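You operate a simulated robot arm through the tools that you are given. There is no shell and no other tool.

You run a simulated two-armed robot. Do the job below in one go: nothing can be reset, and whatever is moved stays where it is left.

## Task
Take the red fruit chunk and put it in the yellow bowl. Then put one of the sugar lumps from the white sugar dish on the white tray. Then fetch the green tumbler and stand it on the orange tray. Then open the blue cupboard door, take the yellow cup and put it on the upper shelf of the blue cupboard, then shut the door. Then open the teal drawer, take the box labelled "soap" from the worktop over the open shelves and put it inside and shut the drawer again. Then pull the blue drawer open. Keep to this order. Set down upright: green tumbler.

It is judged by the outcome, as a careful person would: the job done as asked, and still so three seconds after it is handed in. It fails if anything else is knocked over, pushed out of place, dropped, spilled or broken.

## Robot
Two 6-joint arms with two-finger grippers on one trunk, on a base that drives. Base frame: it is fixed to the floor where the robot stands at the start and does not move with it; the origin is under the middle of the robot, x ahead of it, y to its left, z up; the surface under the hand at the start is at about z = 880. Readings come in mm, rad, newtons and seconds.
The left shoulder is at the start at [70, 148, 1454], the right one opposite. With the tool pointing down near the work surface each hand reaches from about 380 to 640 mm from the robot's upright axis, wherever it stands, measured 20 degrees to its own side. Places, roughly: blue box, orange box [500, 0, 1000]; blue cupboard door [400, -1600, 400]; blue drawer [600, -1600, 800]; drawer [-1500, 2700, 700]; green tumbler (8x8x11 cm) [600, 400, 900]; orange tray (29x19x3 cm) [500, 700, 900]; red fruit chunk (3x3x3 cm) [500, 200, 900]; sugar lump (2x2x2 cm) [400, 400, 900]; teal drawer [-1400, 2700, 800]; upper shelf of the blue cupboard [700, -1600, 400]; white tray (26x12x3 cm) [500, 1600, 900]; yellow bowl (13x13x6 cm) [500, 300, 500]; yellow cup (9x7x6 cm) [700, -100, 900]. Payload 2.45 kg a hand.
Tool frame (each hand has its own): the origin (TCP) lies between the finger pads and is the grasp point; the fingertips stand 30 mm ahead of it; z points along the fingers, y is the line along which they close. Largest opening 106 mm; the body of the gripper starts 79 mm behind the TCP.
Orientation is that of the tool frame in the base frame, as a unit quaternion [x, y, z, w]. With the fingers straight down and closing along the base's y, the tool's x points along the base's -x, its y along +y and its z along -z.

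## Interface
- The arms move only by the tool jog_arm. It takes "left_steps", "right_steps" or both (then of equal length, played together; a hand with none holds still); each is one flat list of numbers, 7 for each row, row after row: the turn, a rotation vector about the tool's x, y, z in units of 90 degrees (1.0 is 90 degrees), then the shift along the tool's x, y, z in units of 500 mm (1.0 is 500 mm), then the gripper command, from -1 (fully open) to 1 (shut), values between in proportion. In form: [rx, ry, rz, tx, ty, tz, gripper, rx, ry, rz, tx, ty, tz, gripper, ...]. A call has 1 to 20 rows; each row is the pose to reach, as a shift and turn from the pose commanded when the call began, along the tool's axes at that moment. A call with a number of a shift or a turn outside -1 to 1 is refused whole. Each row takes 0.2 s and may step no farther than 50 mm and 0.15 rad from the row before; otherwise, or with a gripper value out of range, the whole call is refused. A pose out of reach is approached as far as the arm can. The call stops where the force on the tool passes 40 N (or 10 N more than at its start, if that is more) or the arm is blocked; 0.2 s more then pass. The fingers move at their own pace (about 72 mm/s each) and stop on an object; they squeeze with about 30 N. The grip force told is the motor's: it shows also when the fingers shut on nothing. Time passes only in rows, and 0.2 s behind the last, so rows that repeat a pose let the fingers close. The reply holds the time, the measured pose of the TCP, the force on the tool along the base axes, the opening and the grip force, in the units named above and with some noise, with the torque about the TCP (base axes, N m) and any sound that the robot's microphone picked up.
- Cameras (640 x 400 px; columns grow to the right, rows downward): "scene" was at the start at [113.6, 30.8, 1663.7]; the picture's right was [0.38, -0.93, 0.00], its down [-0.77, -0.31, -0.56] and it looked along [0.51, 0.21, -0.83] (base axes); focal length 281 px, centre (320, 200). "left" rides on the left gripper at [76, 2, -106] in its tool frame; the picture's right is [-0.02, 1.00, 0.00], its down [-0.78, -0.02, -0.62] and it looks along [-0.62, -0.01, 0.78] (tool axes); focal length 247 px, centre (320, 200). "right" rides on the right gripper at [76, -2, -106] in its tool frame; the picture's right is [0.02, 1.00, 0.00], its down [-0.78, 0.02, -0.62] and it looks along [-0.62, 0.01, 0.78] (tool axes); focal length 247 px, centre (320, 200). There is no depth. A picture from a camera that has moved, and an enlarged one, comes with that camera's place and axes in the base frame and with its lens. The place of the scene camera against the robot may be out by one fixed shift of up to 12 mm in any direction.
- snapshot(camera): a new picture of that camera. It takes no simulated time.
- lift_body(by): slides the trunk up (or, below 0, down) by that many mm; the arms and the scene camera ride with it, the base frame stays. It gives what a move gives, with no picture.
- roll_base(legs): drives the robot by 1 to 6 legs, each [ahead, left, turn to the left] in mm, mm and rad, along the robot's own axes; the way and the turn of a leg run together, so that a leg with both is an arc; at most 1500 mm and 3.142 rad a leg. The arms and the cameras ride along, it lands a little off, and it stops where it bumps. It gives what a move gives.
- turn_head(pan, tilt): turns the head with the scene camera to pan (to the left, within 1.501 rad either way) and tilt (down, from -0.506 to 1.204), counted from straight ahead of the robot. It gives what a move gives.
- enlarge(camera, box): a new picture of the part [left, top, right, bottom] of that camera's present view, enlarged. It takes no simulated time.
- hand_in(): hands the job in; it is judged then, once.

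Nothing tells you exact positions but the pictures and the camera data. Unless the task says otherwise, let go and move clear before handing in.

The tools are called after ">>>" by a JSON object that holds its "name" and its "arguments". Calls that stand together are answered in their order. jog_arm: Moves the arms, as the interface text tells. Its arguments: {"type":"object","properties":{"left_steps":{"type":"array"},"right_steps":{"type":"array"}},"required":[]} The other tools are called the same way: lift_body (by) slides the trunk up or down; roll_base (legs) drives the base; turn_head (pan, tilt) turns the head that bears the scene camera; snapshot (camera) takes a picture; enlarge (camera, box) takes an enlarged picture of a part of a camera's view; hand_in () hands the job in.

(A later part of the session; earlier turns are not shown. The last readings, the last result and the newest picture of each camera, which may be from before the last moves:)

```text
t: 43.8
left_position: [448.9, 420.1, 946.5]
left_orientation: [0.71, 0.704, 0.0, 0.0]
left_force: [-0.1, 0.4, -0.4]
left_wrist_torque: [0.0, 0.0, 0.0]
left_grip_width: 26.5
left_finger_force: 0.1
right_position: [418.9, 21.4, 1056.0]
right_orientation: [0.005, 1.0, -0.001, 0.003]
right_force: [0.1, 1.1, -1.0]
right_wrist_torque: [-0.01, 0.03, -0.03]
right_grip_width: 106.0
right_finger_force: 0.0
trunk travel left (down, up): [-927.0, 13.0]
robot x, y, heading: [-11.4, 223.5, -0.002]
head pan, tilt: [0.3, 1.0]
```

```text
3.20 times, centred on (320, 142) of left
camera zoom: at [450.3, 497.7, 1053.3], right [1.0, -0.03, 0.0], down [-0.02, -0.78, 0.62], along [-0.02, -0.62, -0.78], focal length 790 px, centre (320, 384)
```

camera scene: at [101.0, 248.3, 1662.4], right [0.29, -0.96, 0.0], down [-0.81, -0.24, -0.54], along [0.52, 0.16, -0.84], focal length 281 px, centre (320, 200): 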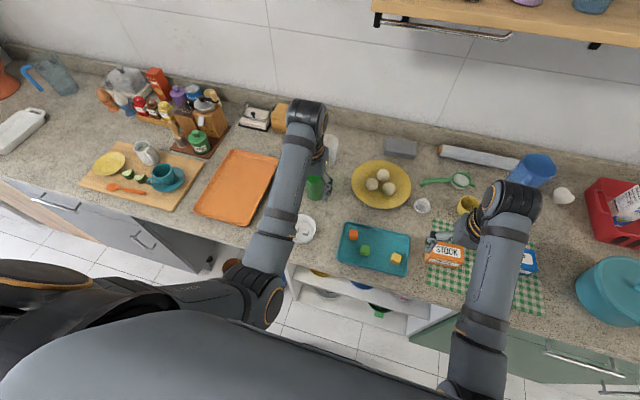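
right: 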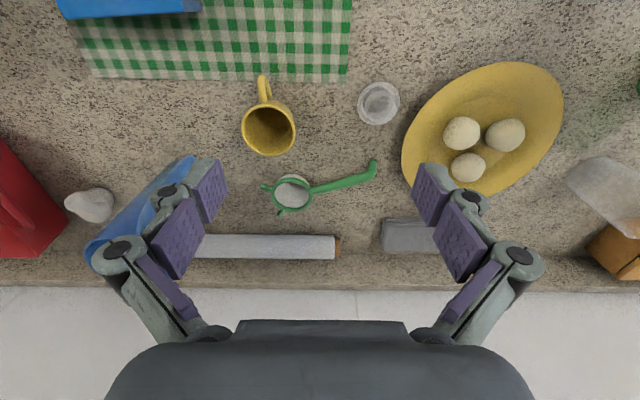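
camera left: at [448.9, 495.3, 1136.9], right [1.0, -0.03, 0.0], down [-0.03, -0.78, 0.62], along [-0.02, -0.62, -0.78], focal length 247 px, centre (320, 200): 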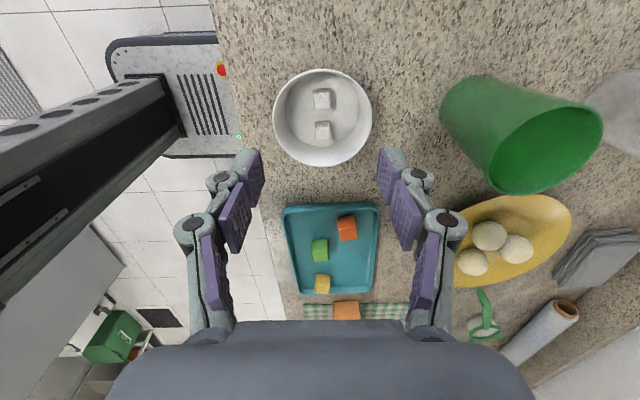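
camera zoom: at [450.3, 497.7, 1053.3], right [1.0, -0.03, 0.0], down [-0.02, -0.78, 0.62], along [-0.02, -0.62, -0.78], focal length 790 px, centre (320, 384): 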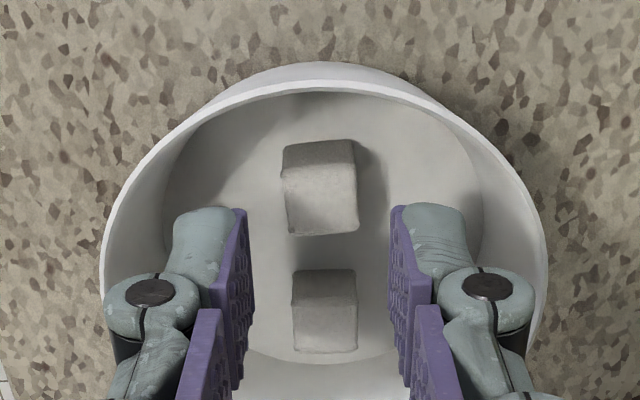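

>>> {"name": "jog_arm", "arguments": {"left_steps": [0, 0, 0, 0, -0.001, 0.0, 0.58, 0, 0, 0, 0, -0.001, 0.015, 0.58, 0, 0, 0, 0, -0.001, 0.03, 0.58, 0, 0, 0, 0, -0.001, 0.046, 0.58]}}

>>> {"name": "enlarge", "arguments": {"camera": "left", "box": [220, 80, 420, 205]}}

```text
t: 44.8
left_position: [448.3, 419.2, 923.4]
left_orientation: [0.71, 0.704, 0.001, 0.001]
left_force: [-0.4, 0.3, 0.1]
left_wrist_torque: [-0.02, -0.01, 0.02]
left_grip_width: 22.4
left_finger_force: 0.2
right_position: [417.5, 21.3, 1057.2]
right_orientation: [0.005, 1.0, -0.001, 0.003]
right_force: [0.1, 0.1, -0.7]
right_wrist_torque: [-0.02, 0.03, -0.01]
right_grip_width: 106.1
right_finger_force: 0.0
trunk travel left (down, up): [-927.0, 13.0]
robot x, y, heading: [-10.1, 226.0, -0.013]
head pan, tilt: [0.3, 1.0]
```

```text
3.20 times, centred on (320, 142) of left
camera zoom: at [450.4, 496.0, 1030.3], right [1.0, -0.03, 0.0], down [-0.03, -0.78, 0.62], along [-0.02, -0.62, -0.78], focal length 790 px, centre (320, 384)
```

zoom: 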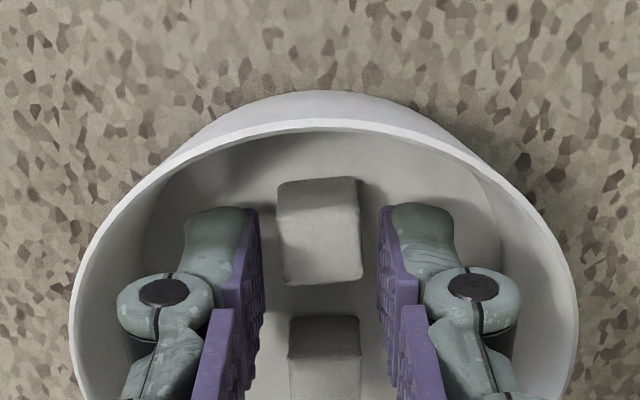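

The fingers straddle the lump without touching the dish. Closing and lifting.

>>> {"name": "jog_arm", "arguments": {"left_steps": [0, 0, 0, 0.002, 0, 0.003, 0.7, 0, 0, 0, 0.002, 0, 0.003, 1, 0, 0, 0, 0.002, 0, 0.003, 1, 0, 0, 0, 0.002, 0, -0.01, 1, 0, 0, 0, 0.002, 0, -0.05, 1, 0, 0, 0, 0.002, 0, -0.1, 1]}}

>>> {"name": "snapshot", "arguments": {"camera": "left"}}

```text
t: 46.2
left_position: [447.0, 421.9, 971.7]
left_orientation: [0.71, 0.704, 0.001, 0.0]
left_force: [0.6, -0.4, -1.0]
left_wrist_torque: [0.01, -0.02, -0.02]
left_grip_width: 13.9
left_finger_force: 30.3
right_position: [418.4, 22.0, 1056.4]
right_orientation: [0.004, 1.0, 0.0, 0.002]
right_force: [-0.4, 0.0, -0.7]
right_wrist_torque: [-0.02, 0.02, 0.01]
right_grip_width: 105.8
right_finger_force: 0.0
trunk travel left (down, up): [-927.0, 13.0]
robot x, y, heading: [-16.5, 223.5, -0.01]
head pan, tilt: [0.3, 1.0]
```

```text
taken
camera left: at [449.6, 498.6, 1079.2], right [1.0, -0.03, 0.0], down [-0.03, -0.78, 0.62], along [-0.02, -0.62, -0.78], focal length 247 px, centre (320, 200)
```

left: 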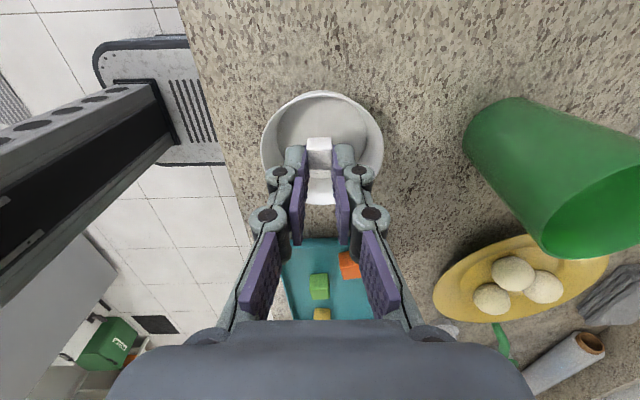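

The sugar lump is held. I raise it and drive left along the counter to the white tray.

>>> {"name": "jog_arm", "arguments": {"left_steps": [0, 0, 0, 0, 0, -0.06, 1, 0, 0, 0, 0, 0, -0.12, 1, 0, 0, 0, 0, 0, -0.17, 1]}}

>>> {"name": "roll_base", "arguments": {"legs": [[-50, 0, 0.01], [0, 1130, 0]]}}

>>> {"name": "snapshot", "arguments": {"camera": "scene"}}

>>> {"name": "snapshot", "arguments": {"camera": "left"}}

```text
t: 47.0
left_position: [447.5, 421.0, 1058.1]
left_orientation: [0.71, 0.704, 0.0, 0.001]
left_force: [0.3, -0.3, -0.4]
left_wrist_torque: [0.0, 0.04, 0.01]
left_grip_width: 13.1
left_finger_force: 30.2
right_position: [417.4, 21.6, 1056.4]
right_orientation: [0.005, 1.0, 0.0, 0.003]
right_force: [0.5, -0.3, -0.8]
right_wrist_torque: [0.02, 0.02, 0.0]
right_grip_width: 105.8
right_finger_force: 0.0
trunk travel left (down, up): [-927.0, 13.0]
robot x, y, heading: [-12.3, 229.4, -0.005]
head pan, tilt: [0.3, 1.0]
```

```text
t: 53.3
left_position: [394.4, 1554.4, 1058.3]
left_orientation: [0.706, 0.708, 0.001, 0.0]
left_force: [0.0, 1.0, 0.6]
left_wrist_torque: [0.01, -0.03, 0.04]
left_grip_width: 13.3
left_finger_force: 30.0
right_position: [366.6, 1153.0, 1057.7]
right_orientation: [-0.001, 1.0, 0.0, 0.003]
right_force: [0.2, -0.7, 0.1]
right_wrist_torque: [-0.01, 0.01, -0.01]
right_grip_width: 106.0
right_finger_force: 0.0
trunk travel left (down, up): [-927.0, 13.0]
robot x, y, heading: [-64.8, 1354.1, 0.003]
head pan, tilt: [0.3, 1.0]
```

```text
taken
camera scene: at [48.2, 1376.9, 1662.4], right [0.3, -0.95, 0.0], down [-0.8, -0.25, -0.54], along [0.52, 0.16, -0.84], focal length 281 px, centre (320, 200)
```

scene: 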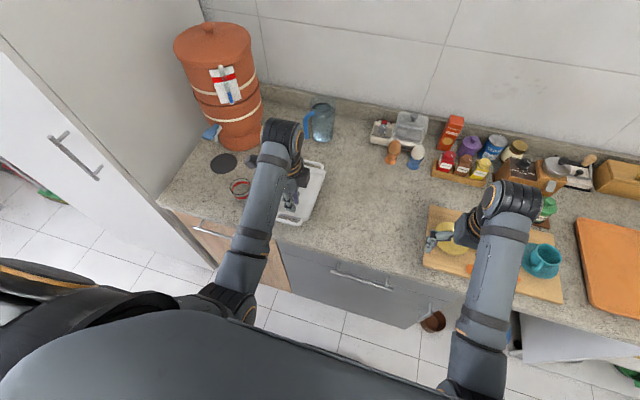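

```text
taken
camera left: at [394.9, 1630.0, 1165.0], right [1.0, -0.02, 0.0], down [-0.02, -0.78, 0.62], along [-0.01, -0.62, -0.78], focal length 247 px, centre (320, 200)
```

left: 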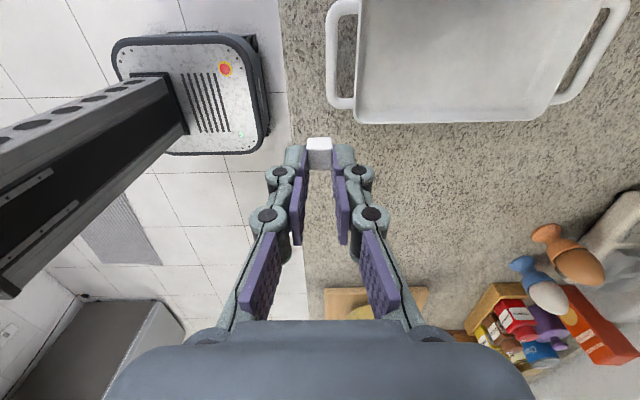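

The white tray spans roughly x 435–650, y 1530–1650. I roll 50 mm ahead and move the lump over it.

>>> {"name": "roll_base", "arguments": {"legs": [[50, 0, 0]]}}

>>> {"name": "jog_arm", "arguments": {"left_steps": [0, 0, 0, 0.0167, 0.0433, 0, 1, 0, 0, 0, 0.0333, 0.0867, 0.0, 1, 0, 0, 0, 0.05, 0.13, 0.0, 1, 0, 0, 0, 0.07, 0.15, 0.05, 1, 0, 0, 0, 0.07, 0.15, 0.1, 1]}}

>>> {"name": "snapshot", "arguments": {"camera": "left"}}

>>> {"name": "snapshot", "arguments": {"camera": "scene"}}

```text
t: 54.2
left_position: [436.6, 1553.9, 1061.6]
left_orientation: [0.707, 0.707, 0.003, 0.003]
left_force: [-1.1, -0.3, 0.0]
left_wrist_torque: [0.02, -0.09, -0.03]
left_grip_width: 13.6
left_finger_force: 30.4
right_position: [409.6, 1153.2, 1060.2]
right_orientation: [0.0, 1.0, 0.0, 0.006]
right_force: [-0.5, -0.2, 1.0]
right_wrist_torque: [0.01, -0.06, -0.06]
right_grip_width: 106.1
right_finger_force: 0.0
trunk travel left (down, up): [-927.0, 13.0]
robot x, y, heading: [-16.7, 1352.8, 0.003]
head pan, tilt: [0.3, 1.0]
```

```text
t: 55.4
left_position: [516.9, 1589.8, 1008.6]
left_orientation: [0.707, 0.708, 0.001, 0.001]
left_force: [0.0, 0.3, 0.2]
left_wrist_torque: [-0.05, -0.02, 0.0]
left_grip_width: 13.6
left_finger_force: 30.1
right_position: [416.2, 1153.5, 1056.9]
right_orientation: [-0.001, 1.0, -0.001, 0.003]
right_force: [0.6, 0.4, 0.3]
right_wrist_torque: [0.01, -0.03, -0.01]
right_grip_width: 105.9
right_finger_force: 0.0
trunk travel left (down, up): [-927.0, 13.0]
robot x, y, heading: [-18.0, 1353.9, -0.003]
head pan, tilt: [0.3, 1.0]
```

```text
taken
camera left: at [517.8, 1665.8, 1116.1], right [1.0, -0.02, 0.0], down [-0.02, -0.78, 0.62], along [-0.01, -0.62, -0.78], focal length 247 px, centre (320, 200)
```

left: 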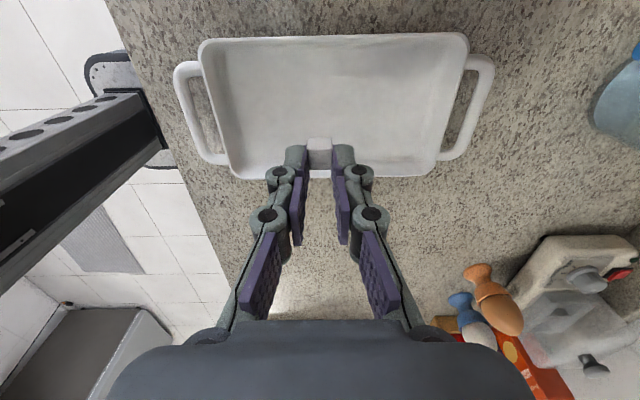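

```text
taken
camera scene: at [95.5, 1377.9, 1662.6], right [0.3, -0.96, 0.0], down [-0.8, -0.25, -0.54], along [0.52, 0.16, -0.84], focal length 281 px, centre (320, 200)
```

scene: 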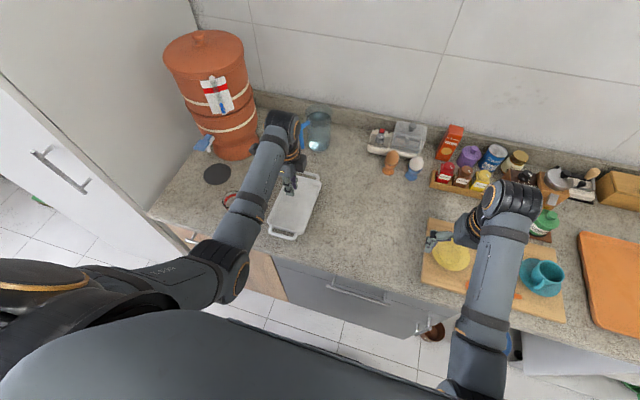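

The lump is right over the tray's middle; lowering to just above the tray floor.

>>> {"name": "jog_arm", "arguments": {"left_steps": [0, 0, 0, 0.01, 0, 0.06, 1, 0, 0, 0, 0.01, 0, 0.11, 1, 0, 0, 0, 0.01, 0, 0.145, 1]}}

>>> {"name": "enlarge", "arguments": {"camera": "left", "box": [160, 40, 480, 240]}}

```text
t: 56.2
left_position: [517.6, 1592.5, 935.3]
left_orientation: [0.707, 0.707, 0.0, 0.001]
left_force: [-0.6, -0.4, -0.5]
left_wrist_torque: [0.01, -0.01, -0.03]
left_grip_width: 13.5
left_finger_force: 30.1
right_position: [415.9, 1153.3, 1056.2]
right_orientation: [0.0, 1.0, 0.0, 0.003]
right_force: [-0.1, -0.6, -0.4]
right_wrist_torque: [-0.01, -0.04, -0.01]
right_grip_width: 106.1
right_finger_force: 0.1
trunk travel left (down, up): [-927.0, 13.0]
robot x, y, heading: [-12.5, 1356.1, 0.003]
head pan, tilt: [0.3, 1.0]
```

```text
2.00 times, centred on (320, 140) of left
camera zoom: at [519.2, 1669.5, 1042.5], right [1.0, -0.02, 0.0], down [-0.02, -0.78, 0.62], along [-0.01, -0.62, -0.78], focal length 494 px, centre (320, 320)
```

zoom: 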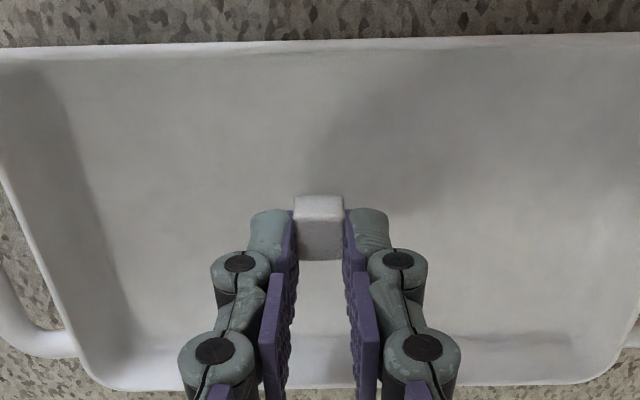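

>>> {"name": "jog_arm", "arguments": {"left_steps": [0, 0, 0, 0, 0, 0.008, 1, 0, 0, 0, 0, 0, 0.016, 1]}}

```text
t: 56.8
left_position: [518.5, 1593.7, 927.5]
left_orientation: [0.707, 0.707, 0.0, 0.001]
left_force: [0.3, 0.3, 0.1]
left_wrist_torque: [-0.04, 0.01, 0.04]
left_grip_width: 13.4
left_finger_force: 29.6
right_position: [417.3, 1154.7, 1057.5]
right_orientation: [-0.001, 1.0, -0.001, 0.003]
right_force: [0.0, -0.5, 0.7]
right_wrist_torque: [0.0, 0.0, 0.03]
right_grip_width: 106.0
right_finger_force: 0.1
trunk travel left (down, up): [-927.0, 13.0]
robot x, y, heading: [-19.3, 1354.7, 0.0]
head pan, tilt: [0.3, 1.0]
```

>>> {"name": "jog_arm", "arguments": {"left_steps": [0, 0, 0, 0, 0, 0.004, 1, 0, 0, 0, 0, 0, 0.007, 1]}}

```text
t: 57.4
left_position: [518.2, 1593.9, 924.3]
left_orientation: [0.707, 0.707, 0.0, 0.001]
left_force: [-0.2, 0.4, -0.4]
left_wrist_torque: [-0.01, 0.04, 0.03]
left_grip_width: 13.4
left_finger_force: 29.9
right_position: [418.0, 1154.0, 1057.5]
right_orientation: [0.0, 1.0, 0.0, 0.002]
right_force: [0.4, -0.1, -0.1]
right_wrist_torque: [0.02, 0.0, -0.01]
right_grip_width: 106.0
right_finger_force: 0.0
trunk travel left (down, up): [-927.0, 13.0]
robot x, y, heading: [-17.0, 1355.3, -0.001]
head pan, tilt: [0.3, 1.0]
```

No contact yet but only a few mm remain; lower 3 mm more and release.

>>> {"name": "jog_arm", "arguments": {"left_steps": [0, 0, 0, 0, 0, 0.006, 1, 0, 0, 0, 0, 0, 0.006, 0.55, 0, 0, 0, 0, 0, 0.006, 0.5, 0, 0, 0, 0, 0, -0.03, 0.5, 0, 0, 0, 0, 0, -0.1, 0.5]}}

>>> {"name": "snapshot", "arguments": {"camera": "left"}}

```text
t: 58.6
left_position: [515.9, 1595.1, 973.7]
left_orientation: [0.707, 0.707, 0.0, 0.001]
left_force: [-0.1, 0.1, -0.2]
left_wrist_torque: [0.04, -0.01, 0.0]
left_grip_width: 26.5
left_finger_force: 0.1
right_position: [416.9, 1154.0, 1055.9]
right_orientation: [-0.001, 1.0, 0.0, 0.002]
right_force: [0.1, 0.4, 0.2]
right_wrist_torque: [-0.01, 0.03, 0.0]
right_grip_width: 106.1
right_finger_force: 0.1
trunk travel left (down, up): [-927.0, 13.0]
robot x, y, heading: [-20.5, 1354.0, 0.002]
head pan, tilt: [0.3, 1.0]
```

```text
taken
camera left: at [517.9, 1672.3, 1080.2], right [1.0, -0.02, 0.0], down [-0.02, -0.78, 0.62], along [-0.01, -0.62, -0.78], focal length 247 px, centre (320, 200)
```

left: 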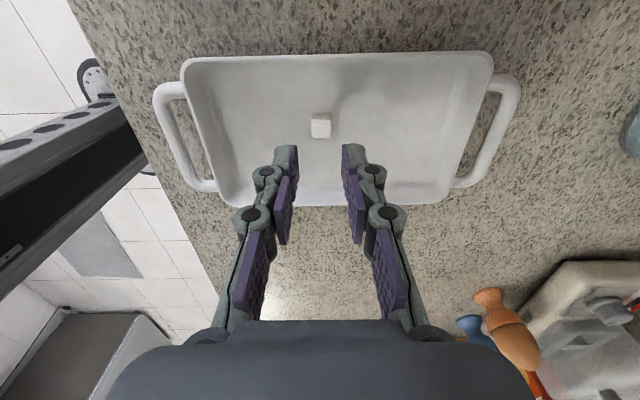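

The sugar lump sits on the white tray. Now I raise the hand, turn it back, and look at where the tumbler and orange tray are from there.

>>> {"name": "jog_arm", "arguments": {"left_steps": [0, 0, 0, 0, 0, -0.06, 0.3, 0, 0, -0.09, -0.01, -0.01, -0.12, 0, 0, 0, -0.18, -0.02, -0.02, -0.13, -0.5, 0, 0, -0.27, -0.03, -0.03, -0.14, -1, 0, 0, -0.36, -0.04, -0.04, -0.15, -1, 0, 0, -0.45, -0.05, -0.05, -0.15, -1, 0, 0, -0.54, -0.06, -0.06, -0.16, -1, 0, 0, -0.63, -0.07, -0.07, -0.16, -1, 0, 0, -0.72, -0.08, -0.08, -0.16, -1, 0, 0, -0.81, -0.09, -0.09, -0.16, -1, 0, 0, -0.9, -0.1, -0.1, -0.16, -1, 0, 0, -0.99, -0.11, -0.11, -0.16, -1, 0, 0, -1.0, -0.12, -0.11, -0.17, -1]}}

>>> {"name": "roll_base", "arguments": {"legs": [[0, -1000, 0]]}}

>>> {"name": "snapshot", "arguments": {"camera": "left"}}

>>> {"name": "snapshot", "arguments": {"camera": "scene"}}

```text
t: 61.4
left_position: [463.3, 1532.9, 1059.0]
left_orientation: [-0.002, 1.0, 0.0, 0.0]
left_force: [0.3, -0.1, 0.2]
left_wrist_torque: [-0.01, 0.0, 0.0]
left_grip_width: 105.9
left_finger_force: 0.1
right_position: [417.1, 1153.2, 1057.0]
right_orientation: [0.0, 1.0, 0.0, 0.002]
right_force: [0.2, 0.8, 0.2]
right_wrist_torque: [0.0, 0.0, 0.0]
right_grip_width: 106.0
right_finger_force: 0.1
trunk travel left (down, up): [-927.0, 13.0]
robot x, y, heading: [-16.1, 1355.0, -0.002]
head pan, tilt: [0.3, 1.0]
```

```text
t: 66.6
left_position: [467.2, 540.9, 1058.6]
left_orientation: [-0.007, 1.0, 0.0, 0.001]
left_force: [-0.4, 0.5, 0.5]
left_wrist_torque: [-0.01, -0.01, -0.01]
left_grip_width: 105.8
left_finger_force: 0.0
right_position: [425.4, 160.6, 1057.5]
right_orientation: [-0.005, 1.0, 0.0, 0.003]
right_force: [0.6, 0.0, -0.5]
right_wrist_torque: [-0.04, 0.03, -0.01]
right_grip_width: 106.0
right_finger_force: 0.0
trunk travel left (down, up): [-927.0, 13.0]
robot x, y, heading: [-11.1, 358.1, 0.006]
head pan, tilt: [0.3, 1.0]
```

```text
taken
camera left: at [390.1, 542.5, 1165.4], right [0.01, 1.0, 0.0], down [0.78, -0.01, 0.62], along [0.62, -0.01, -0.78], focal length 247 px, centre (320, 200)
```

left: 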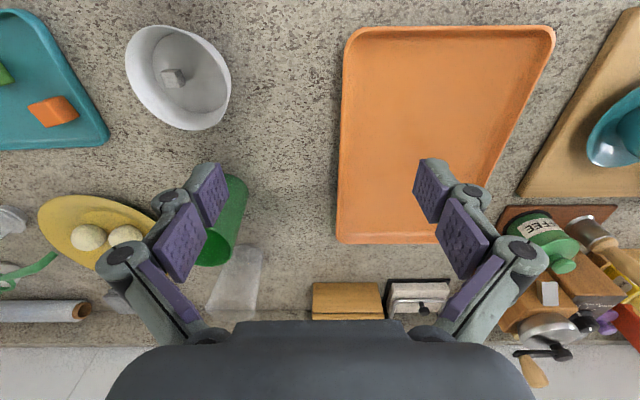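

```text
taken
camera scene: at [103.0, 381.3, 1662.4], right [0.31, -0.95, 0.0], down [-0.8, -0.26, -0.54], along [0.51, 0.17, -0.84], focal length 281 px, centre (320, 200)
```

scene: 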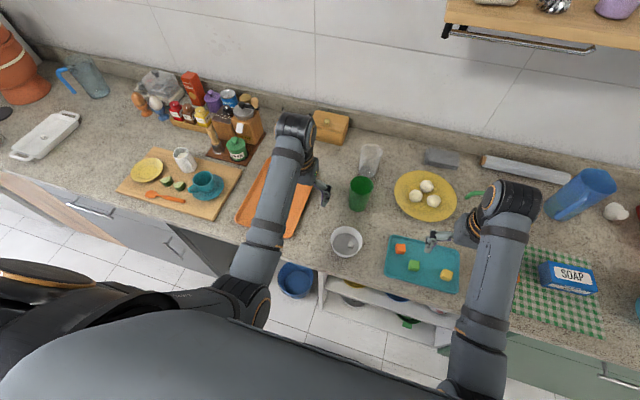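

The orange tray centre reads about (548, 660). Now I move in front of the green tumbler at about (590, 406).

>>> {"name": "roll_base", "arguments": {"legs": [[0, -155, -0.006], [40, 0, 0]]}}

>>> {"name": "snapshot", "arguments": {"camera": "left"}}

```text
t: 68.5
left_position: [501.7, 383.1, 1062.6]
left_orientation: [-0.002, 1.0, 0.0, 0.004]
left_force: [-2.4, 0.7, 0.7]
left_wrist_torque: [-0.04, -0.13, 0.01]
left_grip_width: 106.1
left_finger_force: 0.1
right_position: [457.7, 2.4, 1061.1]
right_orientation: [-0.002, 1.0, -0.001, 0.006]
right_force: [-0.2, 0.9, 1.0]
right_wrist_torque: [-0.03, -0.06, -0.03]
right_grip_width: 105.9
right_finger_force: 0.0
trunk travel left (down, up): [-927.0, 13.0]
robot x, y, heading: [34.2, 198.3, 0.006]
head pan, tilt: [0.3, 1.0]
```

```text
taken
camera left: at [424.1, 384.2, 1168.3], right [0.02, 1.0, 0.0], down [0.78, -0.01, 0.63], along [0.63, -0.01, -0.78], focal length 247 px, centre (320, 200)
```

left: 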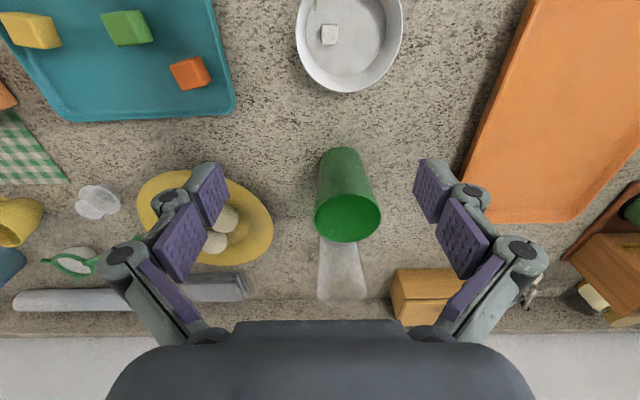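

The tumbler's centre is about (590, 408), rim z ≈ 990, ~66 mm across. I move over it with the fingers fully open.

>>> {"name": "jog_arm", "arguments": {"left_steps": [0, 0, 0, -0.0587, 0.0163, 0, -1, 0, 0, 0, -0.1173, 0.0327, 0.0, -1, 0, 0, 0, -0.174, 0.049, 0.0, -1]}}

>>> {"name": "snapshot", "arguments": {"camera": "left"}}

```text
t: 69.3
left_position: [597.0, 406.7, 1059.3]
left_orientation: [-0.002, 1.0, 0.0, 0.0]
left_force: [0.8, 0.0, 0.3]
left_wrist_torque: [-0.01, 0.03, -0.01]
left_grip_width: 106.1
left_finger_force: 0.0
right_position: [464.2, 0.4, 1057.9]
right_orientation: [-0.002, 1.0, 0.0, 0.001]
right_force: [0.9, -1.0, 0.0]
right_wrist_torque: [-0.03, -0.01, 0.02]
right_grip_width: 105.8
right_finger_force: 0.1
trunk travel left (down, up): [-927.0, 13.0]
robot x, y, heading: [32.8, 198.4, 0.007]
head pan, tilt: [0.3, 1.0]
```

```text
taken
camera left: at [519.7, 408.0, 1165.4], right [0.02, 1.0, 0.0], down [0.78, -0.01, 0.62], along [0.62, -0.01, -0.78], focal length 247 px, centre (320, 200)
```

left: 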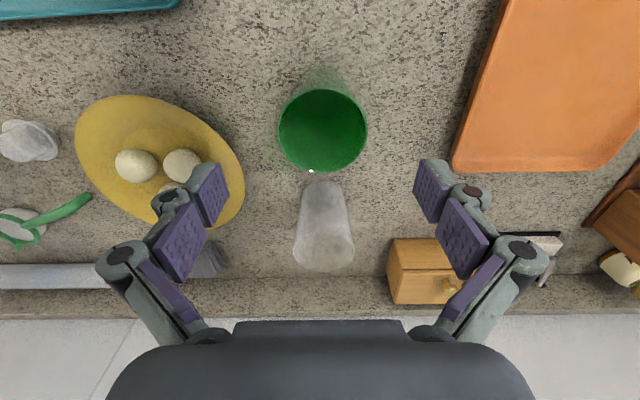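

>>> {"name": "jog_arm", "arguments": {"left_steps": [0, 0, 0, 0.007, 0.003, 0.04, -1, 0, 0, 0, 0.007, 0.003, 0.1, -1, 0, 0, 0, 0.007, 0.003, 0.16, -1, 0, 0, 0, 0.007, 0.003, 0.208, -1]}}

>>> {"name": "snapshot", "arguments": {"camera": "left"}}

```text
t: 70.3
left_position: [591.8, 407.0, 955.4]
left_orientation: [-0.002, 1.0, 0.0, 0.001]
left_force: [0.3, -0.8, -0.5]
left_wrist_torque: [0.02, -0.01, 0.01]
left_grip_width: 106.0
left_finger_force: 0.1
right_position: [462.6, 1.1, 1057.2]
right_orientation: [-0.002, 1.0, 0.0, 0.002]
right_force: [0.6, -0.1, 1.1]
right_wrist_torque: [0.01, -0.02, -0.01]
right_grip_width: 106.2
right_finger_force: 0.1
trunk travel left (down, up): [-927.0, 13.0]
robot x, y, heading: [30.3, 200.7, -0.002]
head pan, tilt: [0.3, 1.0]
```

```text
taken
camera left: at [514.8, 409.2, 1061.8], right [0.02, 1.0, 0.0], down [0.78, -0.01, 0.62], along [0.62, -0.01, -0.78], focal length 247 px, centre (320, 200)
```

left: 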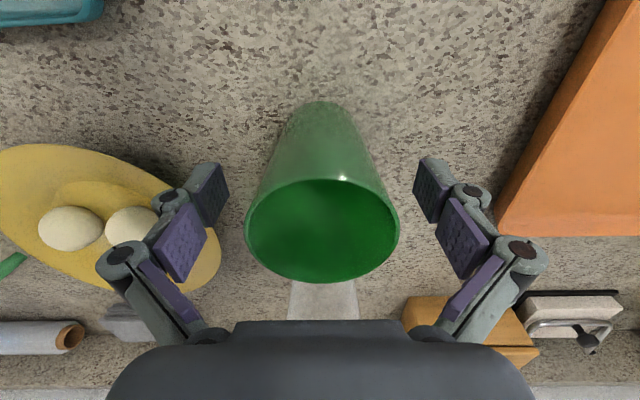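

The fingers straddle the tumbler well. Lower 10 mm and grip, then lift.

>>> {"name": "jog_arm", "arguments": {"left_steps": [0, 0, 0, 0, 0.002, 0.02, -1, 0, 0, 0, 0, 0.002, 0.02, 0, 0, 0, 0, 0, 0.002, 0.02, 1, 0, 0, 0, 0, 0.002, 0.02, 1, 0, 0, 0, 0, 0.002, 0.02, 1]}}

>>> {"name": "snapshot", "arguments": {"camera": "left"}}

```text
t: 71.5
left_position: [592.1, 409.0, 946.0]
left_orientation: [-0.001, 1.0, 0.0, 0.001]
left_force: [-0.6, 0.7, 1.0]
left_wrist_torque: [0.05, 0.02, 0.02]
left_grip_width: 65.6
left_finger_force: 29.6
right_position: [463.7, 1.4, 1056.3]
right_orientation: [-0.001, 1.0, 0.0, 0.002]
right_force: [1.0, -0.2, 0.5]
right_wrist_torque: [0.05, 0.01, 0.01]
right_grip_width: 106.0
right_finger_force: 0.1
trunk travel left (down, up): [-927.0, 13.0]
robot x, y, heading: [27.8, 199.4, 0.005]
head pan, tilt: [0.3, 1.0]
```

```text
taken
camera left: at [514.6, 410.3, 1051.8], right [0.02, 1.0, 0.0], down [0.78, -0.01, 0.62], along [0.62, -0.01, -0.78], focal length 247 px, centre (320, 200)
```

left: 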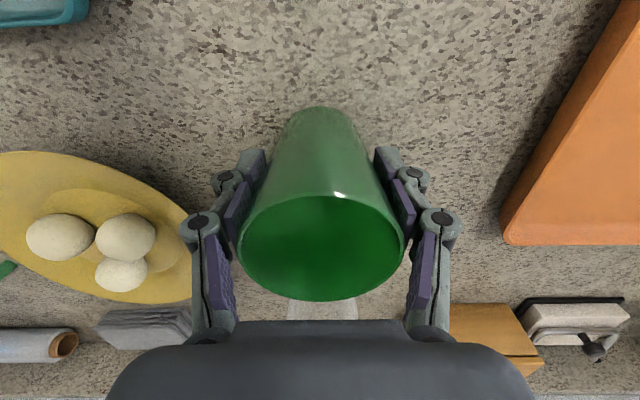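

Gripped at 66 mm. Lift 85 mm and draw back a little in x, then drive left to the orange tray.

>>> {"name": "jog_arm", "arguments": {"left_steps": [0, 0, 0, 0, 0, -0.03, 1, 0, 0, 0, 0, 0, -0.08, 1, 0, 0, 0, 0, 0, -0.13, 1, 0, 0, 0, 0.04, 0, -0.17, 1, 0, 0, 0, 0.08, 0, -0.18, 1]}}

>>> {"name": "roll_base", "arguments": {"legs": [[0, 252, 0]]}}

>>> {"name": "snapshot", "arguments": {"camera": "left"}}

>>> {"name": "snapshot", "arguments": {"camera": "scene"}}

```text
t: 72.7
left_position: [550.5, 408.5, 1034.6]
left_orientation: [-0.001, 1.0, 0.001, 0.0]
left_force: [-0.4, -0.5, -0.2]
left_wrist_torque: [0.0, -0.05, 0.05]
left_grip_width: 65.2
left_finger_force: 29.7
right_position: [463.4, 0.6, 1057.9]
right_orientation: [-0.001, 1.0, 0.0, 0.003]
right_force: [0.7, -0.3, 0.0]
right_wrist_torque: [-0.02, 0.0, 0.02]
right_grip_width: 106.1
right_finger_force: 0.1
trunk travel left (down, up): [-927.0, 13.0]
robot x, y, heading: [25.9, 198.3, 0.002]
head pan, tilt: [0.3, 1.0]
```

```text
t: 74.5
left_position: [550.4, 662.1, 1033.5]
left_orientation: [-0.004, 1.0, 0.001, 0.001]
left_force: [0.2, -1.3, -0.8]
left_wrist_torque: [0.02, 0.0, -0.01]
left_grip_width: 65.4
left_finger_force: 30.0
right_position: [463.8, 254.0, 1056.5]
right_orientation: [-0.004, 1.0, 0.0, 0.002]
right_force: [-0.2, -0.5, 0.3]
right_wrist_torque: [0.0, 0.04, 0.01]
right_grip_width: 106.1
right_finger_force: 0.0
trunk travel left (down, up): [-927.0, 13.0]
robot x, y, heading: [29.2, 448.0, 0.013]
head pan, tilt: [0.3, 1.0]
```

```text
taken
camera left: at [473.1, 663.3, 1141.3], right [0.01, 1.0, 0.0], down [0.78, -0.01, 0.62], along [0.62, -0.01, -0.78], focal length 247 px, centre (320, 200)
```

left: 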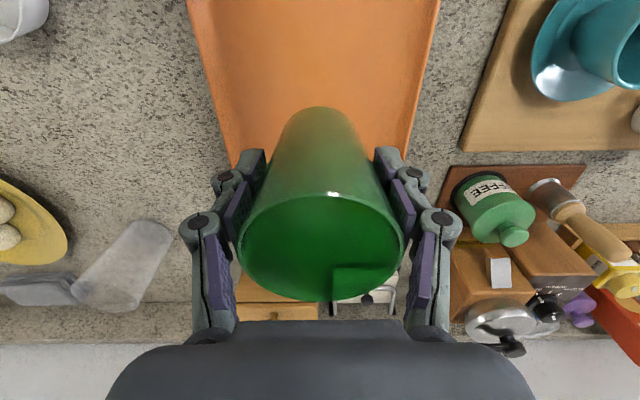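

```text
taken
camera scene: at [142.2, 474.7, 1662.4], right [0.3, -0.95, 0.0], down [-0.8, -0.25, -0.54], along [0.51, 0.16, -0.84], focal length 281 px, centre (320, 200)
```

scene: 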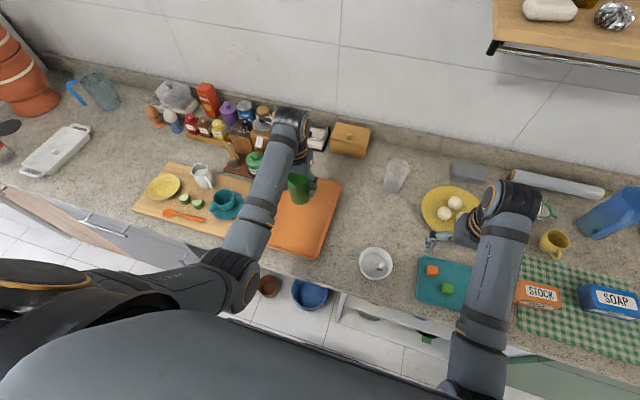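

The tumbler is over the middle of the orange tray. Lowering, then creeping down to contact.

>>> {"name": "jog_arm", "arguments": {"left_steps": [0, 0, 0, 0, -0.004, 0.05, 1, 0, 0, 0, 0, -0.004, 0.1, 1, 0, 0, 0, 0, -0.004, 0.14, 1, 0, 0, 0, 0, -0.004, 0.154, 1]}}

>>> {"name": "jog_arm", "arguments": {"left_steps": [0, 0, 0, 0, 0, 0.004, 1, 0, 0, 0, 0, 0, 0.008, 1]}}

```text
t: 75.5
left_position: [550.7, 663.2, 957.8]
left_orientation: [-0.004, 1.0, 0.001, 0.001]
left_force: [0.5, -0.3, -1.0]
left_wrist_torque: [-0.01, 0.01, -0.02]
left_grip_width: 65.4
left_finger_force: 29.7
right_position: [462.3, 254.4, 1056.6]
right_orientation: [-0.004, 1.0, -0.001, 0.003]
right_force: [-0.8, 0.4, 0.9]
right_wrist_torque: [0.02, 0.0, 0.01]
right_grip_width: 106.0
right_finger_force: 0.0
trunk travel left (down, up): [-927.0, 13.0]
robot x, y, heading: [26.6, 454.0, 0.009]
head pan, tilt: [0.3, 1.0]
```

```text
t: 76.1
left_position: [550.1, 661.7, 954.8]
left_orientation: [-0.003, 1.0, 0.001, 0.003]
left_force: [0.7, 0.0, 12.3]
left_wrist_torque: [0.12, 0.07, -0.01]
left_grip_width: 65.6
left_finger_force: 30.4
right_position: [462.1, 254.3, 1058.2]
right_orientation: [-0.003, 1.0, 0.0, 0.002]
right_force: [-0.3, 0.2, 0.0]
right_wrist_torque: [0.02, 0.02, 0.03]
right_grip_width: 106.2
right_finger_force: 0.0
trunk travel left (down, up): [-927.0, 13.0]
robot x, y, heading: [28.4, 453.4, 0.006]
head pan, tilt: [0.3, 1.0]
```

Contact with the tray (12 N). Release and lift away.

>>> {"name": "jog_arm", "arguments": {"left_steps": [0, 0, 0, 0, 0, 0, 0.2, 0, 0, 0, 0, 0, 0, -0.5, 0, 0, 0, 0, 0, 0, -1, 0, 0, 0, 0, 0, 0, -1, 0, 0, 0, 0, 0, -0.06, -1, 0, 0, 0, 0, 0, -0.13, -1, 0, 0, 0, 0, 0, -0.2, -1]}}

>>> {"name": "snapshot", "arguments": {"camera": "left"}}

```text
t: 77.7
left_position: [551.5, 662.1, 1052.8]
left_orientation: [-0.004, 1.0, 0.001, 0.0]
left_force: [0.5, 0.0, 0.0]
left_wrist_torque: [0.02, 0.01, -0.02]
left_grip_width: 105.9
left_finger_force: 0.1
right_position: [462.8, 255.6, 1056.5]
right_orientation: [-0.004, 1.0, 0.0, 0.003]
right_force: [0.0, -0.6, -0.4]
right_wrist_torque: [0.01, -0.01, 0.0]
right_grip_width: 106.1
right_finger_force: 0.0
trunk travel left (down, up): [-927.0, 13.0]
robot x, y, heading: [25.9, 452.9, 0.009]
head pan, tilt: [0.3, 1.0]
```

```text
taken
camera left: at [474.3, 663.5, 1159.7], right [0.01, 1.0, 0.0], down [0.78, -0.01, 0.62], along [0.62, -0.01, -0.78], focal length 247 px, centre (320, 200)
```

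left: 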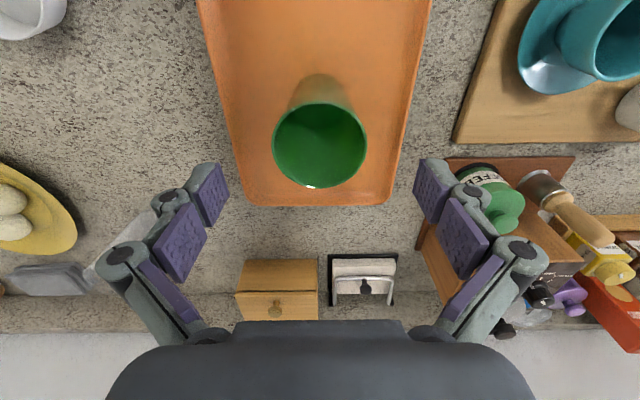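

The green tumbler stands upright on the orange tray. Next the blue cupboard: I back off from the counter and drive right to look at it.

>>> {"name": "roll_base", "arguments": {"legs": [[-500, 0, 0], [0, -1450, 0]]}}

>>> {"name": "turn_head", "arguments": {"pan": -0.5, "tilt": 0.6}}

>>> {"name": "snapshot", "arguments": {"camera": "scene"}}

```text
t: 87.5
left_position: [66.3, -795.6, 1052.6]
left_orientation: [-0.006, 1.0, 0.0, 0.001]
left_force: [0.3, -0.1, -0.2]
left_wrist_torque: [-0.02, 0.0, -0.01]
left_grip_width: 105.9
left_finger_force: 0.1
right_position: [-19.1, -1202.6, 1058.3]
right_orientation: [-0.007, 1.0, 0.0, 0.001]
right_force: [-0.2, -0.4, 0.2]
right_wrist_torque: [0.03, -0.03, -0.01]
right_grip_width: 105.8
right_finger_force: 0.2
trunk travel left (down, up): [-927.0, 13.0]
robot x, y, heading: [-458.2, -1013.1, 0.012]
head pan, tilt: [0.3, 1.0]
```

```text
t: 88.6
left_position: [66.6, -795.7, 1052.3]
left_orientation: [-0.007, 1.0, 0.0, 0.002]
left_force: [-0.6, 0.3, 0.8]
left_wrist_torque: [0.03, 0.0, 0.04]
left_grip_width: 106.3
left_finger_force: 0.0
right_position: [-19.2, -1203.1, 1056.9]
right_orientation: [-0.007, 1.0, -0.001, 0.002]
right_force: [-0.4, -0.6, 0.4]
right_wrist_torque: [0.0, -0.02, -0.02]
right_grip_width: 105.8
right_finger_force: 0.1
trunk travel left (down, up): [-927.0, 13.0]
robot x, y, heading: [-456.1, -1008.1, 0.018]
head pan, tilt: [-0.499, 0.6]
```

```text
taken
camera scene: at [-329.6, -1046.5, 1694.4], right [-0.47, -0.89, 0.0], down [-0.5, 0.26, -0.82], along [0.73, -0.38, -0.57], focal length 281 px, centre (320, 200)
```

scene: 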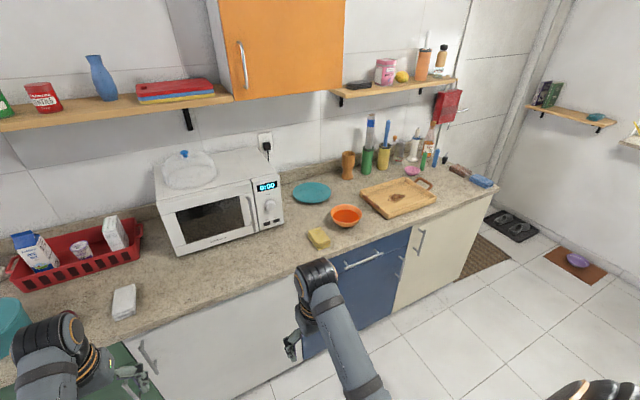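

>>> {"name": "roll_base", "arguments": {"legs": [[0, -450, -0.015]]}}

>>> {"name": "lift_body", "arguments": {"by": -350}}

>>> {"name": "turn_head", "arguments": {"pan": -0.1, "tilt": 0.6}}

>>> {"name": "snapshot", "arguments": {"camera": "scene"}}

```text
t: 91.3
left_position: [73.2, -1248.1, 1052.7]
left_orientation: [-0.002, 1.0, 0.0, 0.0]
left_force: [0.5, 0.0, -0.8]
left_wrist_torque: [-0.01, 0.01, 0.04]
left_grip_width: 106.0
left_finger_force: 0.0
right_position: [-18.6, -1655.0, 1056.6]
right_orientation: [-0.001, 1.0, 0.0, 0.002]
right_force: [0.4, -0.8, -0.4]
right_wrist_torque: [-0.01, 0.0, 0.0]
right_grip_width: 106.1
right_finger_force: 0.0
trunk travel left (down, up): [-927.0, 13.0]
robot x, y, heading: [-453.0, -1455.0, 0.007]
head pan, tilt: [-0.499, 0.6]
```

```text
t: 94.8
left_position: [72.4, -1249.9, 703.0]
left_orientation: [-0.001, 1.0, 0.0, 0.001]
left_force: [0.0, -0.7, 1.2]
left_wrist_torque: [0.01, -0.03, -0.01]
left_grip_width: 106.0
left_finger_force: 0.0
right_position: [-16.2, -1654.8, 706.6]
right_orientation: [-0.001, 1.0, 0.0, 0.002]
right_force: [0.0, 0.5, 0.0]
right_wrist_torque: [0.0, 0.03, 0.0]
right_grip_width: 106.1
right_finger_force: 0.1
trunk travel left (down, up): [-577.0, 363.0]
robot x, y, heading: [-453.0, -1456.7, 0.0]
head pan, tilt: [-0.499, 0.6]
```

```text
t: 95.6
left_position: [71.9, -1248.3, 702.5]
left_orientation: [-0.001, 1.0, 0.0, 0.001]
left_force: [1.0, 0.7, -0.5]
left_wrist_torque: [0.0, 0.01, -0.01]
left_grip_width: 106.1
left_finger_force: 0.0
right_position: [-18.5, -1655.7, 706.6]
right_orientation: [-0.001, 1.0, 0.0, 0.002]
right_force: [0.5, -0.6, -0.2]
right_wrist_torque: [-0.03, -0.01, 0.01]
right_grip_width: 106.1
right_finger_force: 0.1
trunk travel left (down, up): [-577.0, 363.0]
robot x, y, heading: [-452.6, -1460.9, 0.002]
head pan, tilt: [-0.099, 0.6]
```

```text
taken
camera scene: at [-316.1, -1462.0, 1344.4], right [-0.1, -1.0, 0.0], down [-0.56, 0.05, -0.82], along [0.82, -0.08, -0.57], focal length 281 px, centre (320, 200)
```

scene: 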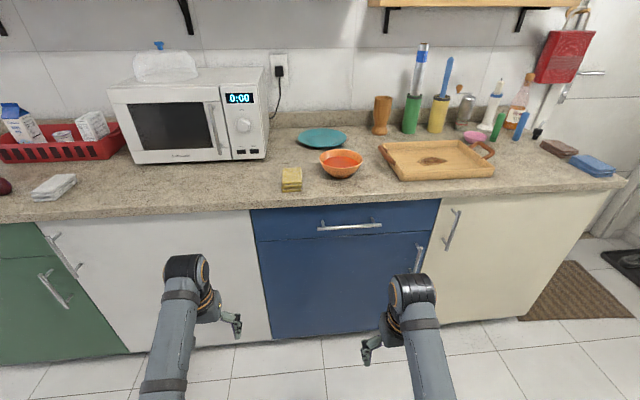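

The blue unit spans y ≈ −1318 to −1922: drawer above, door below, with a vertical handle on its right side (≈ y −1875, z ≈ 600), so it hinges on the left. I shift right and point the right hand forward to look at the handle closely.

>>> {"name": "roll_base", "arguments": {"legs": [[0, -220, 0]]}}

>>> {"name": "jog_arm", "arguments": {"right_steps": [0, -0.0909, 0, -0.0273, 0, 0.0118, -1, 0, -0.1818, 0, -0.0545, 0, 0.0236, -1, 0, -0.2727, 0, -0.0818, 0, 0.0355, -1, 0, -0.3636, 0, -0.1091, 0, 0.0473, -1, 0, -0.4545, 0, -0.1364, 0, 0.0591, -1, 0, -0.5455, 0, -0.1636, 0, 0.0709, -1, 0, -0.6364, 0, -0.1909, 0, 0.0827, -1, 0, -0.7273, 0, -0.2182, 0, 0.0945, -1, 0, -0.8182, 0, -0.2455, 0, 0.1064, -1, 0, -0.9091, 0, -0.2727, 0, 0.1182, -1, 0, -1.0, 0, -0.3, 0, 0.13, -1]}}

>>> {"name": "snapshot", "arguments": {"camera": "right"}}

>>> {"name": "snapshot", "arguments": {"camera": "scene"}}

```text
t: 97.3
left_position: [72.4, -1465.2, 701.9]
left_orientation: [-0.004, 1.0, 0.001, 0.001]
left_force: [0.0, -0.6, -0.6]
left_wrist_torque: [0.01, 0.01, 0.01]
left_grip_width: 106.1
left_finger_force: 0.1
right_position: [-16.3, -1872.8, 707.6]
right_orientation: [-0.003, 1.0, 0.0, 0.002]
right_force: [0.3, -0.2, -0.3]
right_wrist_torque: [0.01, 0.03, 0.02]
right_grip_width: 106.1
right_finger_force: 0.0
trunk travel left (down, up): [-577.0, 363.0]
robot x, y, heading: [-451.3, -1675.7, 0.008]
head pan, tilt: [-0.099, 0.6]
```

```text
t: 99.7
left_position: [73.0, -1464.5, 702.2]
left_orientation: [-0.003, 1.0, -0.001, 0.0]
left_force: [1.1, 0.1, -1.0]
left_wrist_torque: [0.02, 0.02, -0.02]
left_grip_width: 106.0
left_finger_force: 0.0
right_position: [134.2, -1871.5, 641.9]
right_orientation: [-0.001, 0.706, 0.001, 0.708]
right_force: [-0.6, -0.7, -0.2]
right_wrist_torque: [0.0, 0.02, -0.03]
right_grip_width: 105.9
right_finger_force: 0.0
trunk travel left (down, up): [-577.0, 363.0]
robot x, y, heading: [-453.5, -1677.4, 0.007]
head pan, tilt: [-0.099, 0.6]
```

```text
taken
camera right: at [29.8, -1874.6, 565.2], right [-0.01, 1.0, -0.02], down [-0.62, 0.01, 0.78], along [0.78, 0.02, 0.62], focal length 247 px, centre (320, 200)
```

right: 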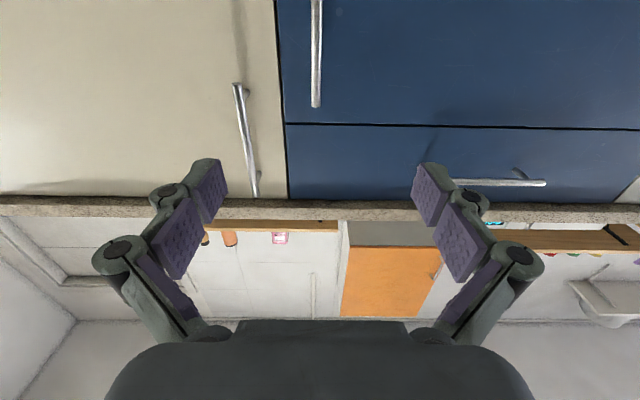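

```text
taken
camera scene: at [-313.9, -1680.1, 1344.3], right [-0.09, -1.0, 0.0], down [-0.56, 0.05, -0.82], along [0.82, -0.08, -0.57], focal length 281 px, centre (320, 200)
```

scene: 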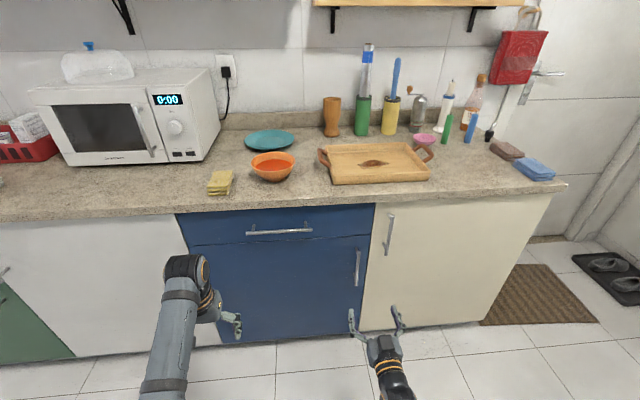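

The handle bar is at about x 348, y −1874, z 490–665, door face x ≈ 382. I lower the trunk 62 mm, reach out, and roll up to the handle with the right hand.

>>> {"name": "lift_body", "arguments": {"by": -62}}

>>> {"name": "jog_arm", "arguments": {"right_steps": [0, 0, 0, 0, 0, 0.05, -0.5, 0, 0, 0, 0, 0, 0.1, -0.2, 0, 0, 0, 0, 0, 0.15, 0, 0, 0, 0, 0, 0, 0.2, 0]}}

>>> {"name": "roll_base", "arguments": {"legs": [[50, 0, 0]]}}

>>> {"name": "snapshot", "arguments": {"camera": "right"}}

>>> {"name": "enlarge", "arguments": {"camera": "scene", "box": [240, 200, 480, 350]}}

```text
t: 100.7
left_position: [73.0, -1466.1, 640.9]
left_orientation: [-0.004, 1.0, 0.001, 0.001]
left_force: [0.2, 0.2, 0.5]
left_wrist_torque: [0.03, 0.01, 0.01]
left_grip_width: 106.1
left_finger_force: 0.0
right_position: [135.1, -1871.8, 581.0]
right_orientation: [-0.003, 0.705, 0.003, 0.71]
right_force: [-0.2, -1.0, 0.3]
right_wrist_torque: [0.0, -0.01, -0.02]
right_grip_width: 105.9
right_finger_force: 0.0
trunk travel left (down, up): [-515.0, 425.0]
robot x, y, heading: [-452.7, -1678.2, 0.003]
head pan, tilt: [-0.099, 0.6]
```

```text
t: 101.7
left_position: [73.4, -1465.0, 641.2]
left_orientation: [-0.003, 1.0, 0.0, 0.001]
left_force: [0.6, -1.0, -0.6]
left_wrist_torque: [0.03, 0.03, -0.01]
left_grip_width: 105.9
left_finger_force: 0.0
right_position: [234.7, -1870.3, 578.7]
right_orientation: [-0.002, 0.706, 0.001, 0.708]
right_force: [-0.3, 0.1, -0.5]
right_wrist_torque: [0.01, -0.03, -0.01]
right_grip_width: 53.0
right_finger_force: 0.0
trunk travel left (down, up): [-515.0, 425.0]
robot x, y, heading: [-449.5, -1676.0, 0.007]
head pan, tilt: [-0.099, 0.6]
```

```text
t: 102.7
left_position: [123.9, -1465.6, 640.0]
left_orientation: [-0.004, 1.0, 0.001, 0.0]
left_force: [0.6, 0.1, -0.4]
left_wrist_torque: [0.03, 0.02, 0.02]
left_grip_width: 106.1
left_finger_force: 0.1
right_position: [285.3, -1868.8, 579.0]
right_orientation: [-0.001, 0.706, 0.001, 0.708]
right_force: [0.3, -0.1, 0.0]
right_wrist_torque: [-0.01, -0.03, 0.02]
right_grip_width: 52.9
right_finger_force: 0.1
trunk travel left (down, up): [-515.0, 425.0]
robot x, y, heading: [-400.9, -1673.0, 0.012]
head pan, tilt: [-0.099, 0.6]
```

```text
taken
camera right: at [179.9, -1873.4, 502.4], right [-0.01, 1.0, -0.02], down [-0.62, 0.01, 0.78], along [0.78, 0.02, 0.62], focal length 247 px, centre (320, 200)
```

right: 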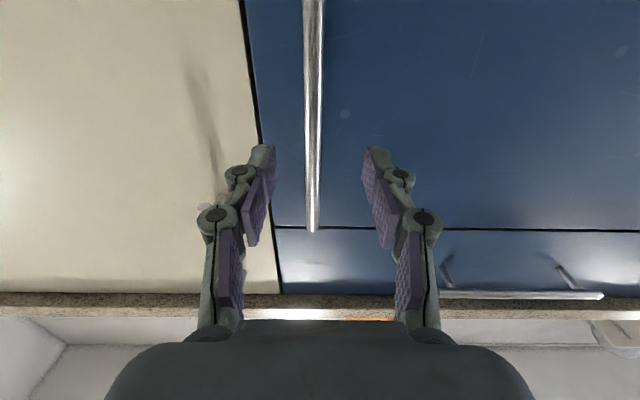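

```text
2.67 times, centred on (360, 275) of scene
camera zoom: at [-262.5, -1679.5, 1282.2], right [-0.09, -1.0, 0.0], down [-0.56, 0.05, -0.82], along [0.82, -0.08, -0.57], focal length 749 px, centre (213, 0)
```

zoom: 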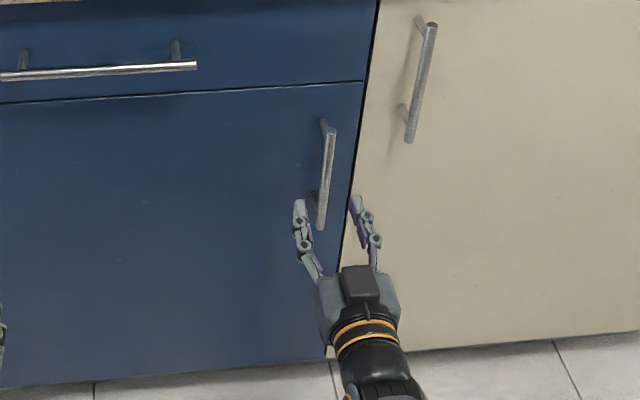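

The bar lies between the fingers. Reach 56 mm further and close on it.

>>> {"name": "jog_arm", "arguments": {"right_steps": [0, 0, 0, 0, -0.006, 0.04, 0, 0, 0, 0, 0, -0.008, 0.08, 0, 0, 0, 0, 0, -0.008, 0.112, 0, 0, 0, 0, 0, -0.008, 0.112, 0.5, 0, 0, 0, 0, -0.008, 0.112, 1, 0, 0, 0, 0, -0.008, 0.112, 1]}}

>>> {"name": "snapshot", "arguments": {"camera": "right"}}

```text
t: 104.1
left_position: [122.9, -1464.9, 641.3]
left_orientation: [-0.003, 1.0, 0.0, 0.001]
left_force: [-0.4, -0.2, -0.2]
left_wrist_torque: [-0.03, -0.03, 0.01]
left_grip_width: 106.1
left_finger_force: 0.1
right_position: [323.3, -1874.5, 597.6]
right_orientation: [-0.003, 0.706, 0.003, 0.708]
right_force: [-1.6, 1.6, -0.5]
right_wrist_torque: [0.07, 0.04, 0.06]
right_grip_width: 10.9
right_finger_force: 38.2
right hand out of reach, approached as far as the arm can: row 2, 3, 4, 5, 6
trunk travel left (down, up): [-515.0, 425.0]
robot x, y, heading: [-402.3, -1676.4, 0.008]
head pan, tilt: [-0.099, 0.6]
```

```text
taken
camera right: at [217.6, -1878.2, 521.1], right [-0.01, 1.0, -0.02], down [-0.62, 0.01, 0.78], along [0.78, 0.02, 0.62], focal length 247 px, centre (320, 200)
```

right: 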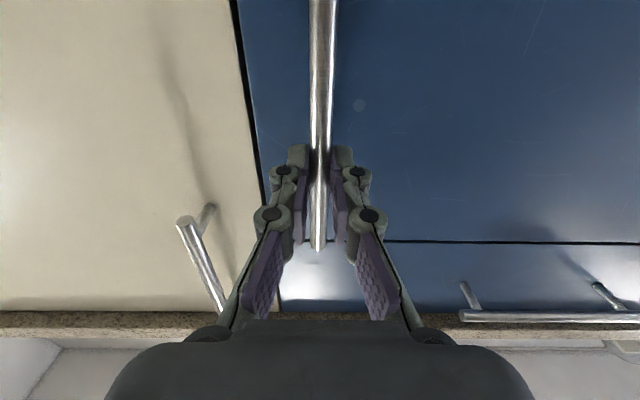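

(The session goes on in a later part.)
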